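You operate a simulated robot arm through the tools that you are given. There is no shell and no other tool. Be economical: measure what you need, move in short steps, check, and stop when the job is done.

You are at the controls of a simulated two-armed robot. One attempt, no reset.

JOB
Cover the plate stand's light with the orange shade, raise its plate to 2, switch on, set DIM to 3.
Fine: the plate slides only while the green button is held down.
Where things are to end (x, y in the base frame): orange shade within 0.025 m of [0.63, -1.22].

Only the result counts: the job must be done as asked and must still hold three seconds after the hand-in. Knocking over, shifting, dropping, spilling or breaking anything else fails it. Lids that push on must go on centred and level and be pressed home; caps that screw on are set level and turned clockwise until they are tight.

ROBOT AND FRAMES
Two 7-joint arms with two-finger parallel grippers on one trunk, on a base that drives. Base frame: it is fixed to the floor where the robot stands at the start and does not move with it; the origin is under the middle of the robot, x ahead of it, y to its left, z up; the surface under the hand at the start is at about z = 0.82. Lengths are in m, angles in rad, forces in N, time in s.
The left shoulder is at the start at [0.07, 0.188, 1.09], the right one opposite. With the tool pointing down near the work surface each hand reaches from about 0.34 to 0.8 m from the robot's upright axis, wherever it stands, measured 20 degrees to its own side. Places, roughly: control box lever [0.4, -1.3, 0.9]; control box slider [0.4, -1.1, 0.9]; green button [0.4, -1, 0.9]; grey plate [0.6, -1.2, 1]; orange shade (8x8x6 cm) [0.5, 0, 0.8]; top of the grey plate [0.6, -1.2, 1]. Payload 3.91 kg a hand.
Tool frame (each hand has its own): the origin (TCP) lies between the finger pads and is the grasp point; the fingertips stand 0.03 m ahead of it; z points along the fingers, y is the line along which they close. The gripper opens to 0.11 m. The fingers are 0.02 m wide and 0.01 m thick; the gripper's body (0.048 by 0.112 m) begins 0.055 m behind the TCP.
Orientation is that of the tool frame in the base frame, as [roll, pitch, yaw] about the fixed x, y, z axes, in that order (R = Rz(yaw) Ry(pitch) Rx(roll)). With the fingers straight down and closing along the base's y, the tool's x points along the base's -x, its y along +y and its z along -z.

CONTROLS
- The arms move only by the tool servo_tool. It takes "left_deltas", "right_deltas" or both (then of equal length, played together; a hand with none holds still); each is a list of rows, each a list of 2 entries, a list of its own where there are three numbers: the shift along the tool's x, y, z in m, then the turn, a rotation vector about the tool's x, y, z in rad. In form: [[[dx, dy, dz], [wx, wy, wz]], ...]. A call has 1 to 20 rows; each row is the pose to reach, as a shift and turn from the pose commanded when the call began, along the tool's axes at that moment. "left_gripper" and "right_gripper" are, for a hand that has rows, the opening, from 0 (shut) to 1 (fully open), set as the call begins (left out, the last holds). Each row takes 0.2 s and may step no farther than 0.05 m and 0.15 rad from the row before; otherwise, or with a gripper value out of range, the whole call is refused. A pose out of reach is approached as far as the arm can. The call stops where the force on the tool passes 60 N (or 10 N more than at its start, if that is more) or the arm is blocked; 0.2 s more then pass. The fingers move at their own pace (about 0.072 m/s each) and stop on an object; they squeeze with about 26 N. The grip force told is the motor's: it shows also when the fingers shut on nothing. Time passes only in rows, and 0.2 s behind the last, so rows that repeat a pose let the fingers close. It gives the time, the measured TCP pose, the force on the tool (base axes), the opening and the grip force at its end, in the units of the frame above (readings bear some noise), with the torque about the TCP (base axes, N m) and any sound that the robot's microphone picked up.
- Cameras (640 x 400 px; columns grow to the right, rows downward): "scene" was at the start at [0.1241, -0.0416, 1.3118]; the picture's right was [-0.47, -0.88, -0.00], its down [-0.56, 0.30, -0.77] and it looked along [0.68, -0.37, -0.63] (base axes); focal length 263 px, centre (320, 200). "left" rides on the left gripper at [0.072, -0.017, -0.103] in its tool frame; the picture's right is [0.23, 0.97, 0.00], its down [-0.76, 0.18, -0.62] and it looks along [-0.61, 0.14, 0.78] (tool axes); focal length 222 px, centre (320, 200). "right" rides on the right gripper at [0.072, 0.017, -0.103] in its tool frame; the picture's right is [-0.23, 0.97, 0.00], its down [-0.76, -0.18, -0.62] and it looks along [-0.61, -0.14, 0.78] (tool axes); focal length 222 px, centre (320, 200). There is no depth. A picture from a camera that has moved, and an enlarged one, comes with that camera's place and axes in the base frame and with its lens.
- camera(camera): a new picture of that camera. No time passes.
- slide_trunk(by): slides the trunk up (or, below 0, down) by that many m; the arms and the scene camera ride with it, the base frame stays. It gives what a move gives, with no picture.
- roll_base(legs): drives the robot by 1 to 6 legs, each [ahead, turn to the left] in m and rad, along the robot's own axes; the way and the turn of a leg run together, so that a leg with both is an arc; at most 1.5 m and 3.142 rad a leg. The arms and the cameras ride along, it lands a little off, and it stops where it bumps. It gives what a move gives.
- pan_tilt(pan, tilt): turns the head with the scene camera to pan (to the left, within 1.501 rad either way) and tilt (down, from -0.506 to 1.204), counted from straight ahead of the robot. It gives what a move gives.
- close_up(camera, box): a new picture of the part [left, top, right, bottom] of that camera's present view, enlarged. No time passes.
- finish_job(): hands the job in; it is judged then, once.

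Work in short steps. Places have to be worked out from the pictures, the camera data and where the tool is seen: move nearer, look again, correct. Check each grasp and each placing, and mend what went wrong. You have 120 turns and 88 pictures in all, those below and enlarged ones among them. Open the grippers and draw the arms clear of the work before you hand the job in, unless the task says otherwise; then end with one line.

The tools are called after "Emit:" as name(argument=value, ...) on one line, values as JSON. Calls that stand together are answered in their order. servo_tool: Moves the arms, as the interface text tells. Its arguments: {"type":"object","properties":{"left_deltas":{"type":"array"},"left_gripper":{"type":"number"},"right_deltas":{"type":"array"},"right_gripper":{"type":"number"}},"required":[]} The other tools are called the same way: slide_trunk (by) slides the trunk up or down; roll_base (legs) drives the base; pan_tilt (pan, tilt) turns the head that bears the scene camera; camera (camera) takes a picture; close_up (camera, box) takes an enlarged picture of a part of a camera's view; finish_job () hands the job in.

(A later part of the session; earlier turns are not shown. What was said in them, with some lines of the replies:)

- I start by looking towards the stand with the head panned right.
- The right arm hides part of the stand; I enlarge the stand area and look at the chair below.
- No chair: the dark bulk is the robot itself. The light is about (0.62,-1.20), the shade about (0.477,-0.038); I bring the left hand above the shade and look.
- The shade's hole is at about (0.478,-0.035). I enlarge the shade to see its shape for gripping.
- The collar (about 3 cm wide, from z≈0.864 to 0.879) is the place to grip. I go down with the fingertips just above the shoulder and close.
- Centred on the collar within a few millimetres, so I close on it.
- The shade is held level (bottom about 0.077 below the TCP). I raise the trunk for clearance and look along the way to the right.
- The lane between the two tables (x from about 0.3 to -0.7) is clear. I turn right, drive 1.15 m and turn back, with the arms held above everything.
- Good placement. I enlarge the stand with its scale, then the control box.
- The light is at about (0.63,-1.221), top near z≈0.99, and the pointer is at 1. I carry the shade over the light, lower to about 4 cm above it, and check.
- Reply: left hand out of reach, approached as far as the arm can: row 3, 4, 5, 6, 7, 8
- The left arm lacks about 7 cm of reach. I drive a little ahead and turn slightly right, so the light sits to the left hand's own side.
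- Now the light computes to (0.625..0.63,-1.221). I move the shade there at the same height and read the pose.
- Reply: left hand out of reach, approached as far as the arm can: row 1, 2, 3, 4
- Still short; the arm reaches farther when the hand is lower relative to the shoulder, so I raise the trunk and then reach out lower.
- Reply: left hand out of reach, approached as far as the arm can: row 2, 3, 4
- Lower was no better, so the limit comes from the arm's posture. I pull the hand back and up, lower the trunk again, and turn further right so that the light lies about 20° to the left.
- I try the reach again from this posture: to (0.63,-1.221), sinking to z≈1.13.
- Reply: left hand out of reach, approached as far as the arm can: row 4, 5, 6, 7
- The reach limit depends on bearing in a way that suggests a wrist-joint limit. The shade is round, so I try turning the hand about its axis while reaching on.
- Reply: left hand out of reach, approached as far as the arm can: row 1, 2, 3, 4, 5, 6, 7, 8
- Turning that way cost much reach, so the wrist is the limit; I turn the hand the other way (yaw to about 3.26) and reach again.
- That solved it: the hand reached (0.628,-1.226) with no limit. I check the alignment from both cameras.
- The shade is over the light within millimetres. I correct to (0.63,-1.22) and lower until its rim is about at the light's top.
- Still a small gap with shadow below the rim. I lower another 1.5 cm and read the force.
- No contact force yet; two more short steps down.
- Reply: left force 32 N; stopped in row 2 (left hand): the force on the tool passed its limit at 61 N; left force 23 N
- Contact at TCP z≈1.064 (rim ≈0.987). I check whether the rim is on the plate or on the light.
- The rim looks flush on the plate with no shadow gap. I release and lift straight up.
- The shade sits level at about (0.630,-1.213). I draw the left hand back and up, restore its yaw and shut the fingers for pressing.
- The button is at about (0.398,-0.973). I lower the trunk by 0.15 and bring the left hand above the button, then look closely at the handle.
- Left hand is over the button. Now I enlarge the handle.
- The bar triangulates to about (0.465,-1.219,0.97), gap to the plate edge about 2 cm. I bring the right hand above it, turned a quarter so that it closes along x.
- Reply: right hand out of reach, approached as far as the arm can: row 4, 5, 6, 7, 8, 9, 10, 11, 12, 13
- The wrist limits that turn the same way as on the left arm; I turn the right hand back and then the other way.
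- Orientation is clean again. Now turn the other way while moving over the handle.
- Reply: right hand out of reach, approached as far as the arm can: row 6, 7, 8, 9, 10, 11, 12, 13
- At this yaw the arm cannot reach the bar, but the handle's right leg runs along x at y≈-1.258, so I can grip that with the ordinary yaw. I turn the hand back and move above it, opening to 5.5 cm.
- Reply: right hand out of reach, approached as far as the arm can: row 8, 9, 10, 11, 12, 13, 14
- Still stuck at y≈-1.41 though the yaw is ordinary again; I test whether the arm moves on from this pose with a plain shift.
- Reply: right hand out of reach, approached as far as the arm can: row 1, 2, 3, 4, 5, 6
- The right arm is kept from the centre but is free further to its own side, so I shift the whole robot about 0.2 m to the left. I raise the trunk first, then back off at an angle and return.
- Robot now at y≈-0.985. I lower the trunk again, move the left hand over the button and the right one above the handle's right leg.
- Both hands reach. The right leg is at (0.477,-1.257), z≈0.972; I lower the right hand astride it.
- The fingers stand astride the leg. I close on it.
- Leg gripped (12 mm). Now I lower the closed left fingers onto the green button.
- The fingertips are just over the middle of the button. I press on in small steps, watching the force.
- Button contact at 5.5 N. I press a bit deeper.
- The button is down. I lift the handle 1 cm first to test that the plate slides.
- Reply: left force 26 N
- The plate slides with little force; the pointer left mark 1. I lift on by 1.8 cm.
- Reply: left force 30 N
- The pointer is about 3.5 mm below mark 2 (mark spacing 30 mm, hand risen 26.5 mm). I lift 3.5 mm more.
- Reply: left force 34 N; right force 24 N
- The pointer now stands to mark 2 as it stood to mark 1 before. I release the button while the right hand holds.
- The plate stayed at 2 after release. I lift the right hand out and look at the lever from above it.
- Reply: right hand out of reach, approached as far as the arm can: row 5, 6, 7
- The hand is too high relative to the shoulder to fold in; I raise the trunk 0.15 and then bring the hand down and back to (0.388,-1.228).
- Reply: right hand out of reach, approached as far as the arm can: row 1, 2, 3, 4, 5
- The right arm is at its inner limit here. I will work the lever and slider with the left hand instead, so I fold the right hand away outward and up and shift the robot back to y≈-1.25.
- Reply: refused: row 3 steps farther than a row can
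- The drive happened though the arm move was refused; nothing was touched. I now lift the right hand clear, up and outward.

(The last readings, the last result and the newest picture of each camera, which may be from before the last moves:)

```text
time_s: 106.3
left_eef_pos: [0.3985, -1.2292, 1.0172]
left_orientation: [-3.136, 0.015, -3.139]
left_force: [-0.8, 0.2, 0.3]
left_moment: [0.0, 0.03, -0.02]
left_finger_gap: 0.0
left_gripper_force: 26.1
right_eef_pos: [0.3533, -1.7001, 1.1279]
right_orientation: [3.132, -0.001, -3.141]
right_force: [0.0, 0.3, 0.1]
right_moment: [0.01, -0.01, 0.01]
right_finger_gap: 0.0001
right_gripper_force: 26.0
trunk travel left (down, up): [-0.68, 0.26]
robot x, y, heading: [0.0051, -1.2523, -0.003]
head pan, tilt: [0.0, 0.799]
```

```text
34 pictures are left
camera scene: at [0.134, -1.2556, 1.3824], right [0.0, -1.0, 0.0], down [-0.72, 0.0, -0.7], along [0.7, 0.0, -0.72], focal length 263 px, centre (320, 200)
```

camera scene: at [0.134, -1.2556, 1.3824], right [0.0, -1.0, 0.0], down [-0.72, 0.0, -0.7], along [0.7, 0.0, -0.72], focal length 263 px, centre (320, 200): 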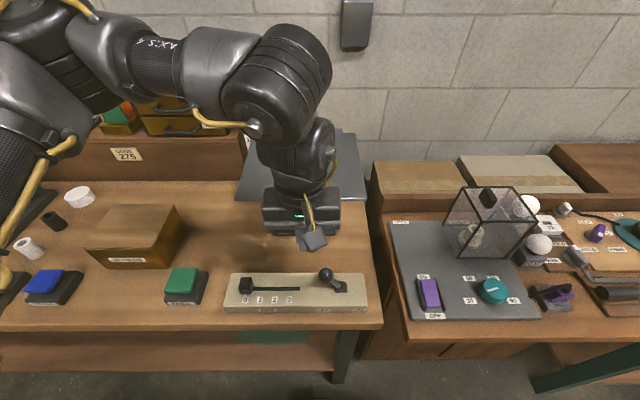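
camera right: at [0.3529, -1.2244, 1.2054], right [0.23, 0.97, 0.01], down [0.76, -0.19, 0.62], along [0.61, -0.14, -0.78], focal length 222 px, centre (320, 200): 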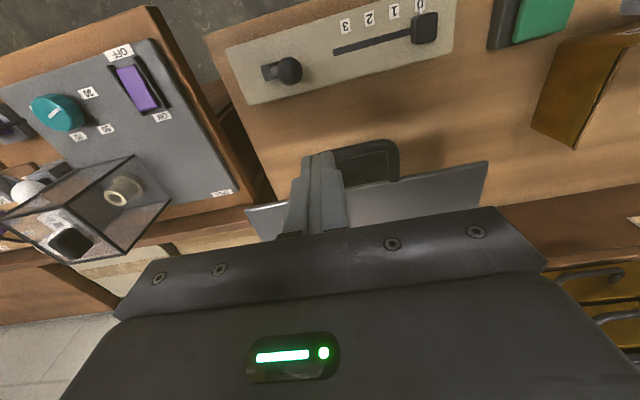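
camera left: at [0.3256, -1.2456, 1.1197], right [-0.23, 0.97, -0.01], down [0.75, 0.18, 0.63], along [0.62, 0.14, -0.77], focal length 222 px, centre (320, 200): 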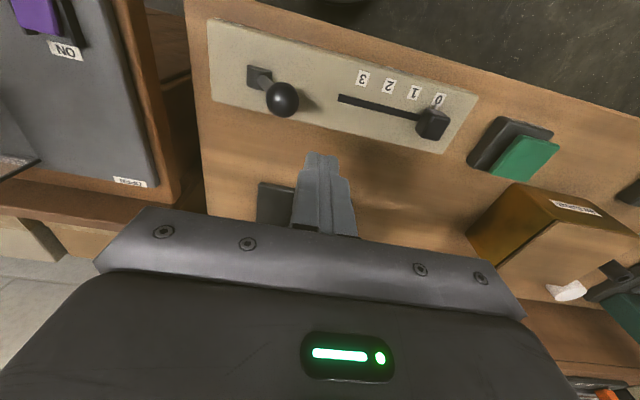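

The knob is at (0.388,-1.266,0.911). I go down beside it on its OFF side.

Emit:
servo_tool(left_deltas=[[[0.0115, 0.0, 0.02], [0, 0, 0]], [[0.0115, 0.0, 0.05], [0, 0, 0]], [[0.0115, 0.0, 0.08], [0, 0, 0]], [[0.0115, 0.0, 0.093], [0, 0, 0]], [[0.0115, 0.0, 0.093], [0, 0, 0]]])

Emit:
close_up(camera="scene", box=[210, 200, 390, 330])

Emit:
close_up(camera="left", box=[160, 20, 480, 240])

```text
time_s: 107.5
left_eef_pos: [0.3885, -1.2288, 0.925]
left_orientation: [-3.137, 0.015, -3.138]
left_force: [0.0, 0.5, 0.0]
left_moment: [0.03, 0.01, 0.0]
left_finger_gap: 0.0
left_gripper_force: 25.9
right_eef_pos: [0.3525, -1.7014, 1.1282]
right_orientation: [3.133, 0.001, -3.141]
right_force: [-0.8, -0.3, 0.1]
right_moment: [0.01, -0.04, 0.01]
right_finger_gap: 0.0
right_gripper_force: 26.0
trunk travel left (down, up): [-0.68, 0.26]
robot x, y, heading: [0.0074, -1.2553, -0.007]
head pan, tilt: [0.0, 0.799]
```

```text
3.08 times, centred on (300, 265) of scene
camera zoom: at [0.1342, -1.2558, 1.3823], right [0.0, -1.0, 0.0], down [-0.72, 0.0, -0.7], along [0.7, 0.0, -0.72], focal length 809 px, centre (382, 0)
```

zoom: 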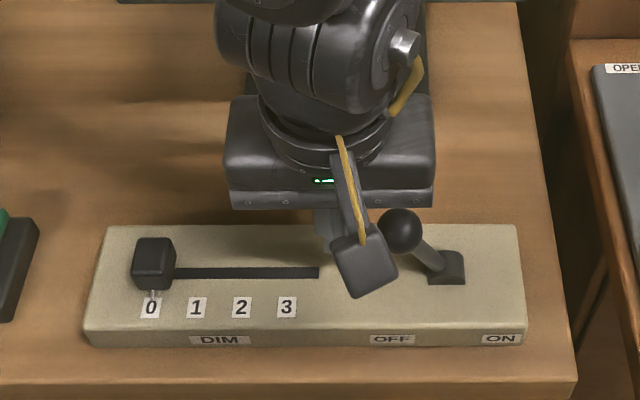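

```text
1.82 times, centred on (320, 130) of left
camera zoom: at [0.3153, -1.2445, 1.027], right [-0.23, 0.97, -0.01], down [0.75, 0.18, 0.63], along [0.62, 0.14, -0.77], focal length 404 px, centre (320, 327)
```

zoom: 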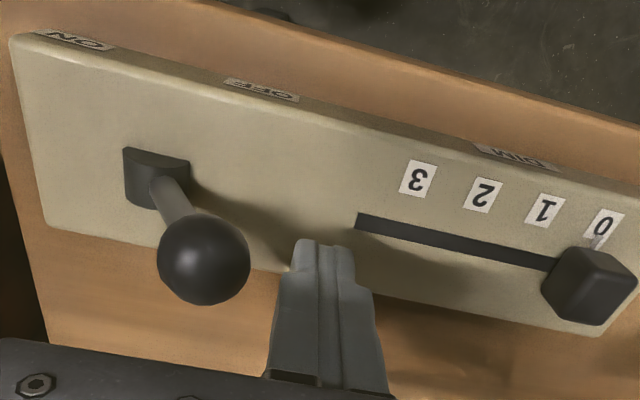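

Fingers stand just left of the knob at the same x. I push it across towards ON.

Emit:
servo_tool(left_deltas=[[[0, -0.015, 0], [0, 0, 0]], [[0, -0.03, 0], [0, 0, 0]], [[0, -0.045, 0], [0, 0, 0]], [[0, -0.06, 0], [0, 0, 0]], [[0, -0.07, 0], [0, 0, 0]], [[0, -0.08, 0], [0, 0, 0]]])

Emit:
close_up(camera="scene", box=[210, 200, 390, 330])

Emit:
close_up(camera="left", box=[160, 20, 480, 240])

```text
time_s: 108.2
left_eef_pos: [0.3903, -1.2644, 0.9299]
left_orientation: [-3.141, 0.026, -3.133]
left_force: [-11.1, 14.9, 43.0]
left_moment: [-0.38, 0.15, -0.14]
left_finger_gap: 0.0002
left_gripper_force: 25.6
right_eef_pos: [0.3495, -1.6993, 1.1297]
right_orientation: [3.133, 0.002, -3.141]
right_force: [0.0, 0.1, 0.4]
right_moment: [0.03, -0.04, 0.0]
right_finger_gap: 0.0
right_gripper_force: 26.2
trunk travel left (down, up): [-0.68, 0.26]
robot x, y, heading: [0.0073, -1.2576, -0.001]
head pan, tilt: [0.0, 0.799]
stopped in row 3 (left hand): the force on the tool passed its limit at 66 N (the readings are from after the stop); the commanded pose is now the measured one
```

```text
3.08 times, centred on (300, 265) of scene
camera zoom: at [0.1298, -1.2552, 1.3831], right [0.0, -1.0, 0.0], down [-0.71, 0.0, -0.7], along [0.7, 0.0, -0.71], focal length 809 px, centre (382, 0)
```

zoom: 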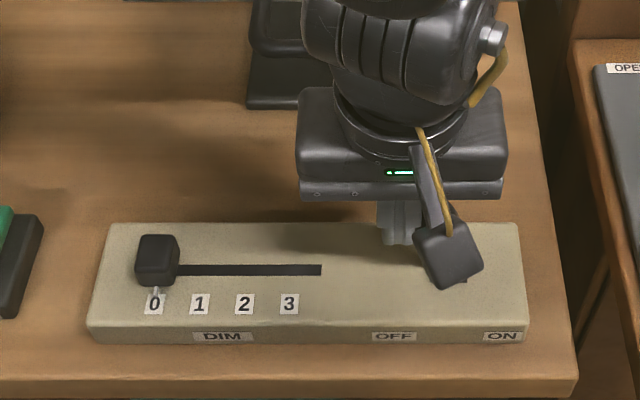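

```text
1.82 times, centred on (320, 130) of left
camera zoom: at [0.3149, -1.2812, 1.0311], right [-0.24, 0.97, -0.01], down [0.74, 0.19, 0.64], along [0.63, 0.14, -0.77], focal length 404 px, centre (320, 327)
```

zoom: 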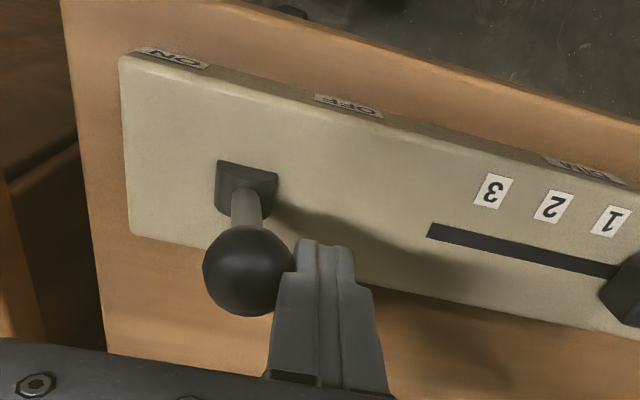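

The knob is now almost upright; rising, it rubbed the finger upward. I ease off a little, then push on following the knob's arc.

Emit:
servo_tool(left_deltas=[[[0, 0.004, 0], [0, 0, 0]], [[0, 0.004, 0.004], [0, 0, 0]], [[0, -0.006, 0.002], [0, 0, 0]], [[0, -0.016, 0.002], [0, 0, 0]], [[0, -0.026, 0.004], [0, 0, 0]], [[0, -0.036, 0.008], [0, 0, 0]], [[0, -0.044, 0.012], [0, 0, 0]]])

Emit:
close_up(camera="left", box=[160, 20, 480, 240])

```text
time_s: 108.9
left_eef_pos: [0.3908, -1.2592, 0.9271]
left_orientation: [-3.14, 0.03, -3.13]
left_force: [-17.2, 16.2, 37.8]
left_moment: [-0.5, 0.09, -0.26]
left_finger_gap: 0.0
left_gripper_force: 26.0
right_eef_pos: [0.3507, -1.6975, 1.1306]
right_orientation: [3.133, 0.004, -3.138]
right_force: [0.3, -0.2, -0.8]
right_moment: [-0.02, 0.03, 0.01]
right_finger_gap: 0.0
right_gripper_force: 25.7
trunk travel left (down, up): [-0.68, 0.26]
robot x, y, heading: [0.0076, -1.2572, 0.007]
head pan, tilt: [0.0, 0.799]
stopped in row 3 (left hand): the force on the tool passed its limit at 64 N (the readings are from after the stop); the commanded pose is now the measured one
```

```text
1.82 times, centred on (320, 130) of left
camera zoom: at [0.3149, -1.2746, 1.0282], right [-0.24, 0.97, -0.01], down [0.74, 0.19, 0.65], along [0.63, 0.15, -0.76], focal length 404 px, centre (320, 327)
```

zoom: 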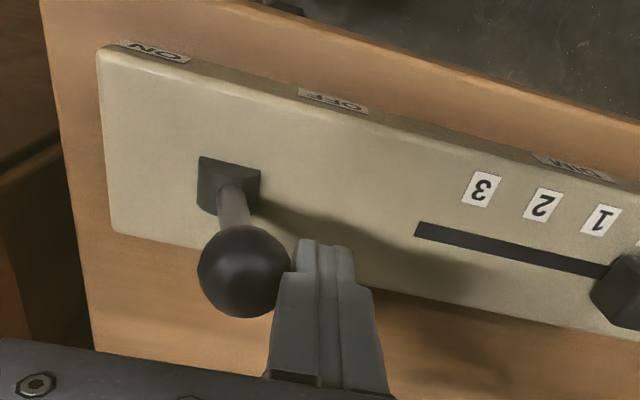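

The moment reading puts the contact at TCP height: the knob's top sits under the step of the finger. I back off, raise the hand 1.4 cm and push again with just the fingertips.

Emit:
servo_tool(left_deltas=[[[0, 0.012, 0], [0, 0, 0]], [[0, 0.015, -0.014], [0, 0, 0]], [[0, 0.005, -0.014], [0, 0, 0]], [[0, -0.005, -0.015], [0, 0, 0]], [[0, -0.015, -0.015], [0, 0, 0]], [[0, -0.025, -0.015], [0, 0, 0]], [[0, -0.035, -0.013], [0, 0, 0]]])

Emit:
close_up(camera="left", box=[160, 20, 480, 240])

```text
time_s: 110.5
left_eef_pos: [0.3944, -1.2964, 0.9383]
left_orientation: [-3.141, 0.025, -3.128]
left_force: [0.6, -0.3, -0.2]
left_moment: [0.04, 0.0, 0.0]
left_finger_gap: 0.0003
left_gripper_force: 26.0
right_eef_pos: [0.3545, -1.6998, 1.127]
right_orientation: [3.132, -0.001, -3.14]
right_force: [0.0, -0.6, 0.0]
right_moment: [0.02, -0.02, 0.04]
right_finger_gap: 0.0002
right_gripper_force: 26.2
trunk travel left (down, up): [-0.68, 0.26]
robot x, y, heading: [0.0016, -1.2551, -0.002]
head pan, tilt: [0.0, 0.799]
```

```text
1.82 times, centred on (320, 130) of left
camera zoom: at [0.3185, -1.3125, 1.0396], right [-0.24, 0.97, -0.01], down [0.74, 0.19, 0.64], along [0.63, 0.15, -0.77], focal length 404 px, centre (320, 327)
```

zoom: 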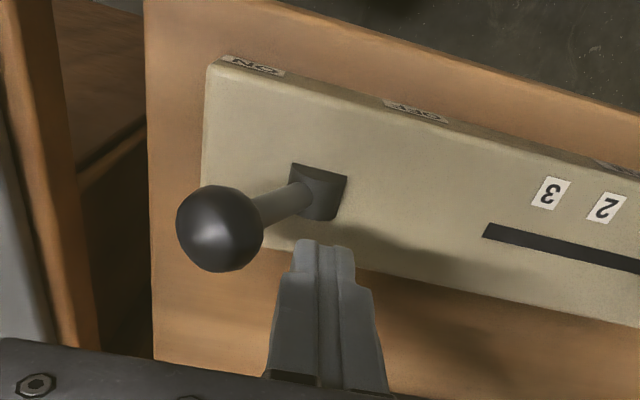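

The lever snapped over to ON and no force remains. I lift and move to the left side of the slider knob (about y=-1.106).

Emit:
servo_tool(left_deltas=[[[0, 0.005, -0.03], [0, 0, 0]], [[0.005, 0.04, -0.05], [0, 0, 0]], [[0.01, 0.085, -0.05], [0, 0, 0]], [[0.01, 0.13, -0.05], [0, 0, 0]], [[0.01, 0.175, -0.05], [0, 0, 0]], [[0.01, 0.215, -0.05], [0, 0, 0]], [[0.01, 0.228, -0.03], [0, 0, 0]], [[0.01, 0.228, 0.0], [0, 0, 0]]])

Emit:
close_up(camera="left", box=[160, 20, 480, 240])

Emit:
close_up(camera="scene", box=[180, 120, 400, 330])

```text
time_s: 112.3
left_eef_pos: [0.3817, -1.0666, 0.9346]
left_orientation: [-3.14, 0.027, -3.13]
left_force: [0.3, 0.0, 0.0]
left_moment: [0.0, 0.03, 0.03]
left_finger_gap: 0.0
left_gripper_force: 25.7
right_eef_pos: [0.3545, -1.6992, 1.1283]
right_orientation: [3.134, -0.002, -3.139]
right_force: [1.0, -0.2, 0.0]
right_moment: [0.02, 0.02, 0.01]
right_finger_gap: 0.0001
right_gripper_force: 26.5
trunk travel left (down, up): [-0.68, 0.26]
robot x, y, heading: [0.0061, -1.2535, 0.003]
head pan, tilt: [0.0, 0.799]
```

```text
1.82 times, centred on (320, 130) of left
camera zoom: at [0.3074, -1.0831, 1.0363], right [-0.24, 0.97, -0.01], down [0.74, 0.19, 0.64], along [0.63, 0.15, -0.77], focal length 404 px, centre (320, 327)
```

zoom: 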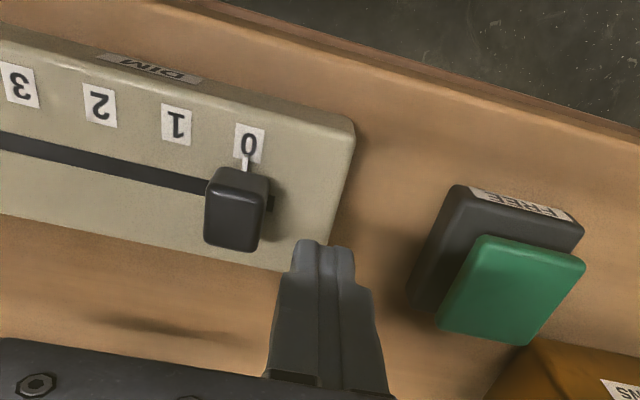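

```text
1.90 times, centred on (290, 225) of scene
camera zoom: at [0.1354, -1.2548, 1.3822], right [0.0, -1.0, 0.0], down [-0.72, 0.0, -0.7], along [0.7, 0.0, -0.72], focal length 500 px, centre (377, 152)
```

zoom: 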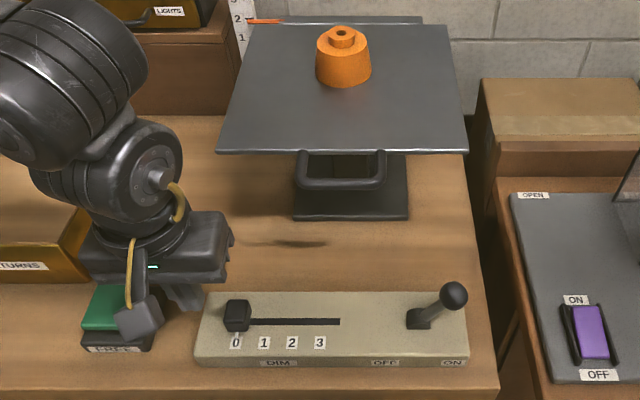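

Lever is at ON. The slider knob sits at about (0.391,-1.102), top z≈0.87; I lower the tips beside it to z≈0.86.

Emit:
servo_tool(left_deltas=[[[-0.009, 0, 0.02], [0, 0, 0]], [[-0.009, 0, 0.04], [0, 0, 0]], [[-0.009, 0, 0.046], [0, 0, 0]]])

Emit:
servo_tool(left_deltas=[[[0, -0.01, 0], [0, 0, 0]], [[0, -0.02, 0], [0, 0, 0]], [[0, -0.03, 0], [0, 0, 0]], [[0, -0.04, 0], [0, 0, 0]]])

Emit:
close_up(camera="left", box=[160, 20, 480, 240])

```text
time_s: 113.1
left_eef_pos: [0.3924, -1.0662, 0.89]
left_orientation: [-3.141, 0.029, -3.13]
left_force: [-0.5, 0.0, -0.7]
left_moment: [0.0, 0.0, -0.02]
left_finger_gap: 0.0
left_gripper_force: 26.2
right_eef_pos: [0.3543, -1.7, 1.1272]
right_orientation: [3.133, 0.001, 3.141]
right_force: [-0.3, 0.1, 0.5]
right_moment: [-0.01, 0.03, 0.01]
right_finger_gap: 0.0001
right_gripper_force: 26.1
trunk travel left (down, up): [-0.68, 0.26]
robot x, y, heading: [0.0067, -1.2582, -0.002]
head pan, tilt: [0.0, 0.799]
```

```text
time_s: 114.1
left_eef_pos: [0.3926, -1.1067, 0.8906]
left_orientation: [3.141, 0.025, -3.13]
left_force: [-0.7, 0.0, 0.7]
left_moment: [0.04, 0.0, 0.02]
left_finger_gap: 0.0001
left_gripper_force: 25.8
right_eef_pos: [0.3553, -1.7, 1.1274]
right_orientation: [3.131, -0.001, -3.141]
right_force: [0.0, 1.3, 0.6]
right_moment: [0.0, 0.01, -0.03]
right_finger_gap: 0.0
right_gripper_force: 26.0
trunk travel left (down, up): [-0.68, 0.26]
robot x, y, heading: [0.0039, -1.2548, 0.003]
head pan, tilt: [0.0, 0.799]
```

```text
1.82 times, centred on (320, 130) of left
camera zoom: at [0.3174, -1.1247, 0.9921], right [-0.24, 0.97, -0.01], down [0.74, 0.19, 0.64], along [0.63, 0.15, -0.77], focal length 404 px, centre (320, 327)
```

zoom: 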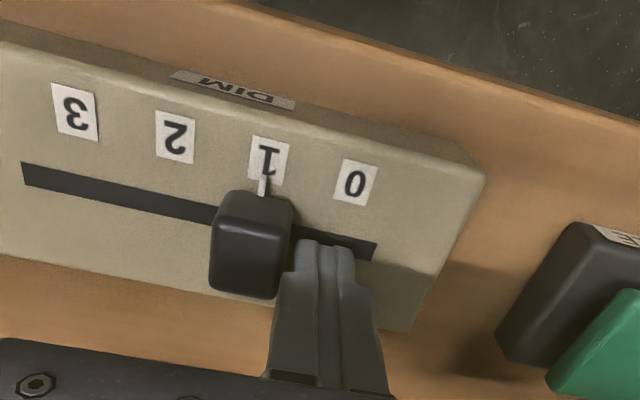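

The slider moves freely and stands about at 1. I push on to just short of 3.

Emit:
servo_tool(left_deltas=[[[0, -0.015, 0], [0, 0, 0]], [[0, -0.03, 0], [0, 0, 0]], [[0, -0.045, 0], [0, 0, 0]], [[0, -0.056, 0], [0, 0, 0]], [[0, -0.056, 0], [0, 0, 0]]])

Emit:
close_up(camera="left", box=[160, 20, 480, 240])

Emit:
close_up(camera="scene", box=[210, 250, 390, 330])

```text
time_s: 115.3
left_eef_pos: [0.3933, -1.1603, 0.891]
left_orientation: [-3.139, 0.029, -3.131]
left_force: [0.6, 0.3, 0.5]
left_moment: [-0.01, 0.03, -0.01]
left_finger_gap: 0.0001
left_gripper_force: 26.0
right_eef_pos: [0.3536, -1.6994, 1.1285]
right_orientation: [3.134, -0.002, -3.14]
right_force: [-0.4, -0.8, 0.1]
right_moment: [0.05, 0.03, -0.02]
right_finger_gap: 0.0
right_gripper_force: 26.5
trunk travel left (down, up): [-0.68, 0.26]
robot x, y, heading: [0.01, -1.2548, -0.002]
head pan, tilt: [0.0, 0.799]
```

```text
1.82 times, centred on (320, 130) of left
camera zoom: at [0.3183, -1.1779, 0.9922], right [-0.24, 0.97, -0.01], down [0.74, 0.19, 0.64], along [0.63, 0.15, -0.77], focal length 404 px, centre (320, 327)
```

zoom: 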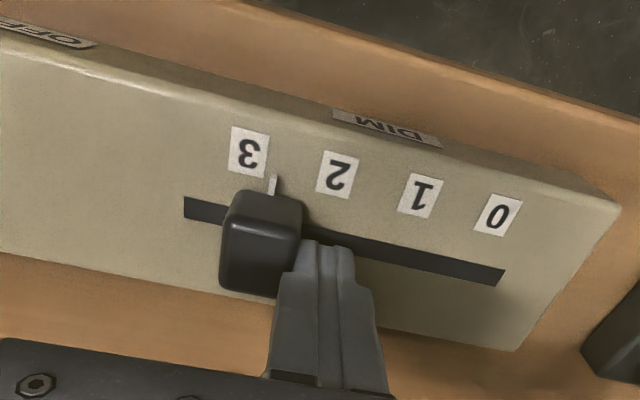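

```text
3.56 times, centred on (300, 290) of scene
camera zoom: at [0.1342, -1.2548, 1.3823], right [0.0, -1.0, 0.0], down [-0.72, 0.0, -0.7], along [0.7, 0.0, -0.72], focal length 934 px, centre (391, -120)
```

zoom: 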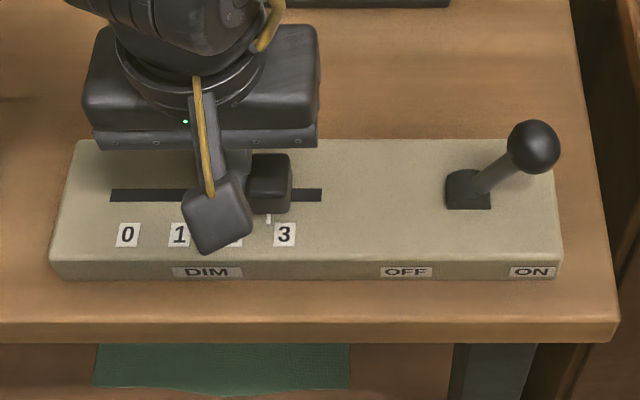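

The tick is about 9 mm short of 3 (label spacing 30 mm). I push 9 mm more.

Emit:
servo_tool(left_deltas=[[[0, -0.005, 0], [0, 0, 0]], [[0, -0.009, 0], [0, 0, 0]], [[0, -0.009, 0], [0, 0, 0]]])

Emit:
close_up(camera="left", box=[160, 20, 480, 240])

Emit:
close_up(camera="scene", box=[210, 250, 390, 330])

```text
time_s: 116.1
left_eef_pos: [0.3921, -1.1716, 0.8899]
left_orientation: [-3.14, 0.026, -3.128]
left_force: [-0.2, -0.5, -0.1]
left_moment: [0.04, 0.0, -0.01]
left_finger_gap: 0.0
left_gripper_force: 25.8
right_eef_pos: [0.3552, -1.7003, 1.1266]
right_orientation: [3.134, -0.002, -3.137]
right_force: [-0.6, 1.0, 0.3]
right_moment: [0.0, 0.02, 0.02]
right_finger_gap: 0.0
right_gripper_force: 25.8
trunk travel left (down, up): [-0.68, 0.26]
robot x, y, heading: [0.0068, -1.2539, 0.001]
head pan, tilt: [0.0, 0.799]
```

```text
1.82 times, centred on (320, 130) of left
camera zoom: at [0.3181, -1.1876, 0.9914], right [-0.24, 0.97, -0.01], down [0.74, 0.19, 0.64], along [0.63, 0.15, -0.77], focal length 404 px, centre (320, 327)
```

zoom: 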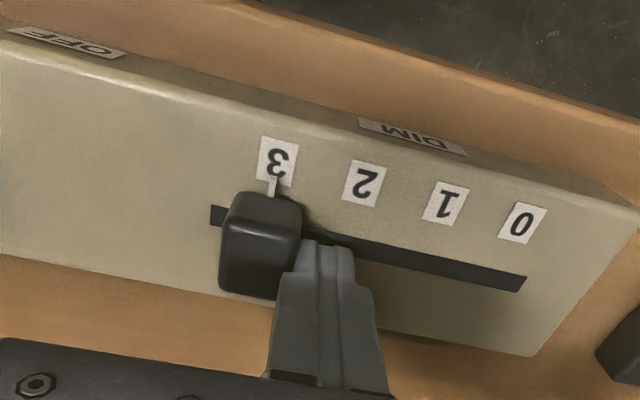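

```text
3.56 times, centred on (300, 290) of scene
camera zoom: at [0.1343, -1.255, 1.3823], right [0.0, -1.0, 0.0], down [-0.72, 0.0, -0.7], along [0.7, 0.0, -0.72], focal length 934 px, centre (391, -120)
```

zoom: 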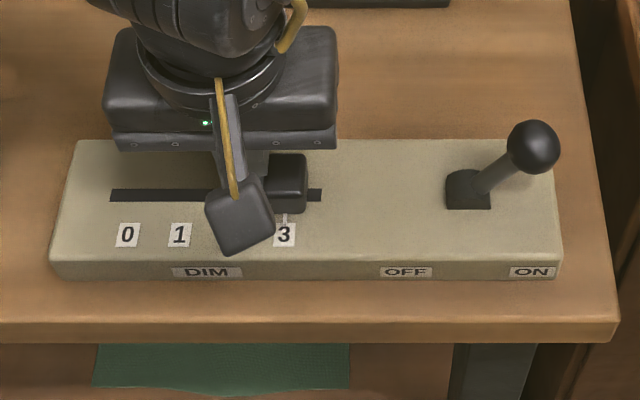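

The tick points at 3. I move the finger off sideways, lift, and check everything.

Emit:
servo_tool(left_deltas=[[[0, 0.008, 0], [0, 0, 0]], [[0, 0.015, -0.03], [0, 0, 0]], [[0.02, 0.03, -0.07], [0, 0, 0]], [[0.03, 0.06, -0.1], [0, 0, 0]], [[0.03, 0.1, -0.12], [0, 0, 0]], [[0.03, 0.14, -0.13], [0, 0, 0]], [[0.03, 0.18, -0.13], [0, 0, 0]]])

Emit:
close_up(camera="scene", box=[210, 120, 390, 330])

Emit:
close_up(camera="scene", box=[220, 100, 300, 150])

```text
time_s: 117.7
left_eef_pos: [0.3581, -1.0288, 1.0148]
left_orientation: [-3.14, 0.022, -3.128]
left_force: [0.3, 0.5, -0.4]
left_moment: [-0.07, 0.01, 0.03]
left_finger_gap: 0.0001
left_gripper_force: 25.9
left hand out of reach, approached as far as the arm can: row 7
right_eef_pos: [0.3559, -1.6944, 1.1291]
right_orientation: [3.14, -0.001, -3.137]
right_force: [0.2, -0.3, -0.2]
right_moment: [-0.07, 0.05, -0.04]
right_finger_gap: 0.0
right_gripper_force: 25.8
trunk travel left (down, up): [-0.68, 0.26]
robot x, y, heading: [0.0088, -1.254, 0.001]
head pan, tilt: [0.0, 0.799]
```

```text
1.90 times, centred on (300, 225) of scene
camera zoom: at [0.1364, -1.2496, 1.382], right [0.0, -1.0, 0.0], down [-0.72, 0.0, -0.7], along [0.7, 0.0, -0.72], focal length 500 px, centre (358, 152)
```

zoom: 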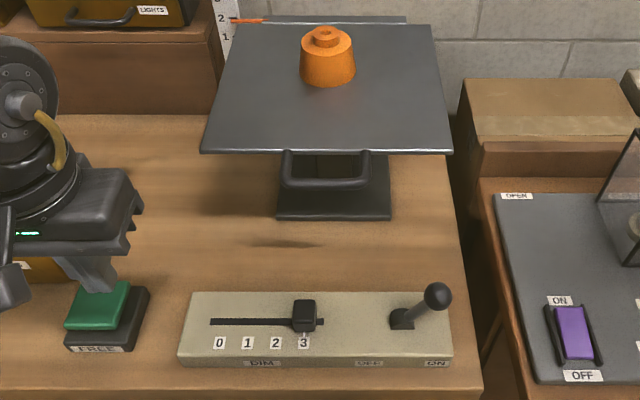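

```text
8.00 times, centred on (260, 125) of scene
camera zoom: at [0.1364, -1.2496, 1.382], right [0.0, -1.0, 0.0], down [-0.72, 0.0, -0.7], along [0.7, 0.0, -0.72], focal length 2102 px, centre (800, 800)
```

zoom: 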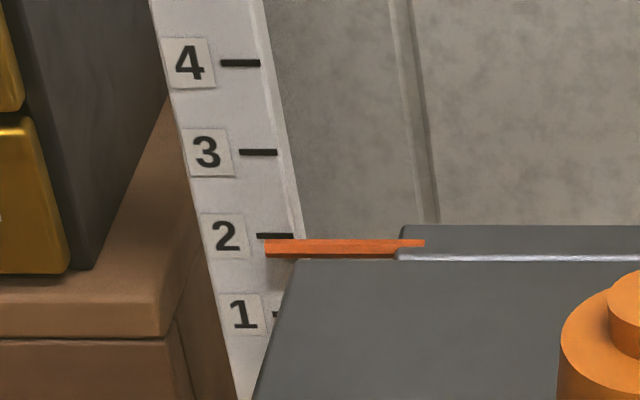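

Lever ON, DIM at 3, and the pointer at mark 2 (within about 1.5 mm). I check the shade closely for seat and glow.

Emit:
close_up(camera="scene", box=[270, 115, 350, 165])

```text
8.00 times, centred on (310, 140) of scene
camera zoom: at [0.1364, -1.2496, 1.382], right [0.0, -1.0, 0.0], down [-0.72, 0.0, -0.7], along [0.7, 0.0, -0.72], focal length 2102 px, centre (400, 680)
```

zoom: 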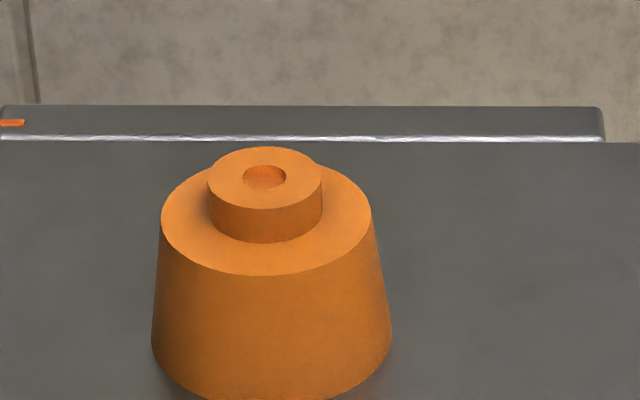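

The shade's hole now glows from inside, so the light is on, and the shade sits level near (0.625,-1.214). I open both grippers and draw the arms up and clear.

Emit:
servo_tool(left_deltas=[[[0, 0, -0.03], [0, 0, 0]], [[0, 0, -0.06], [0, 0, 0]], [[0, 0, -0.08], [0, 0, 0]], [[0, 0, -0.08], [0, 0, 0]]], right_deltas=[[[0, 0, -0.03], [0, 0, 0]], [[0, 0, -0.06], [0, 0, 0]], [[0, 0, -0.08], [0, 0, 0]], [[0, 0, -0.08], [0, 0, 0]]], left_gripper=1, right_gripper=1)

Emit:
camera(camera="scene")

```text
time_s: 118.7
left_eef_pos: [0.3537, -1.0342, 1.1001]
left_orientation: [-3.14, 0.029, -3.13]
left_force: [-0.9, -0.4, -0.3]
left_moment: [-0.01, 0.0, 0.01]
left_finger_gap: 0.1097
left_gripper_force: 0.1
right_eef_pos: [0.3548, -1.6998, 1.208]
right_orientation: [3.131, 0.001, -3.141]
right_force: [-0.9, -0.9, -0.4]
right_moment: [0.04, 0.01, -0.01]
right_finger_gap: 0.1098
right_gripper_force: 0.0
trunk travel left (down, up): [-0.68, 0.26]
robot x, y, heading: [0.0066, -1.2562, -0.001]
head pan, tilt: [0.0, 0.799]
```

```text
17 pictures are left
camera scene: at [0.1337, -1.256, 1.3823], right [0.0, -1.0, 0.0], down [-0.72, 0.0, -0.7], along [0.7, 0.0, -0.72], focal length 263 px, centre (320, 200)
```

scene: 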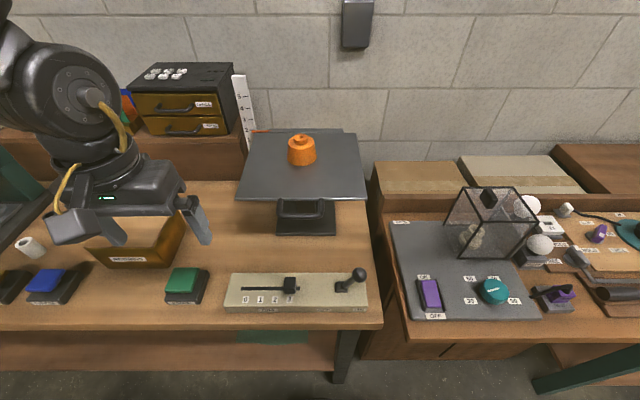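

Everything is in place and both arms are clear, so I hand the job in.

Emit:
finish_job()

```text
The job is handed in.
```

The job is handed in: the orange shade covers the light at about [0.625, -1.214], the plate is at mark 2 (about 1–2 mm low by my reading), the lever is at ON with the light glowing, and DIM is at 3.
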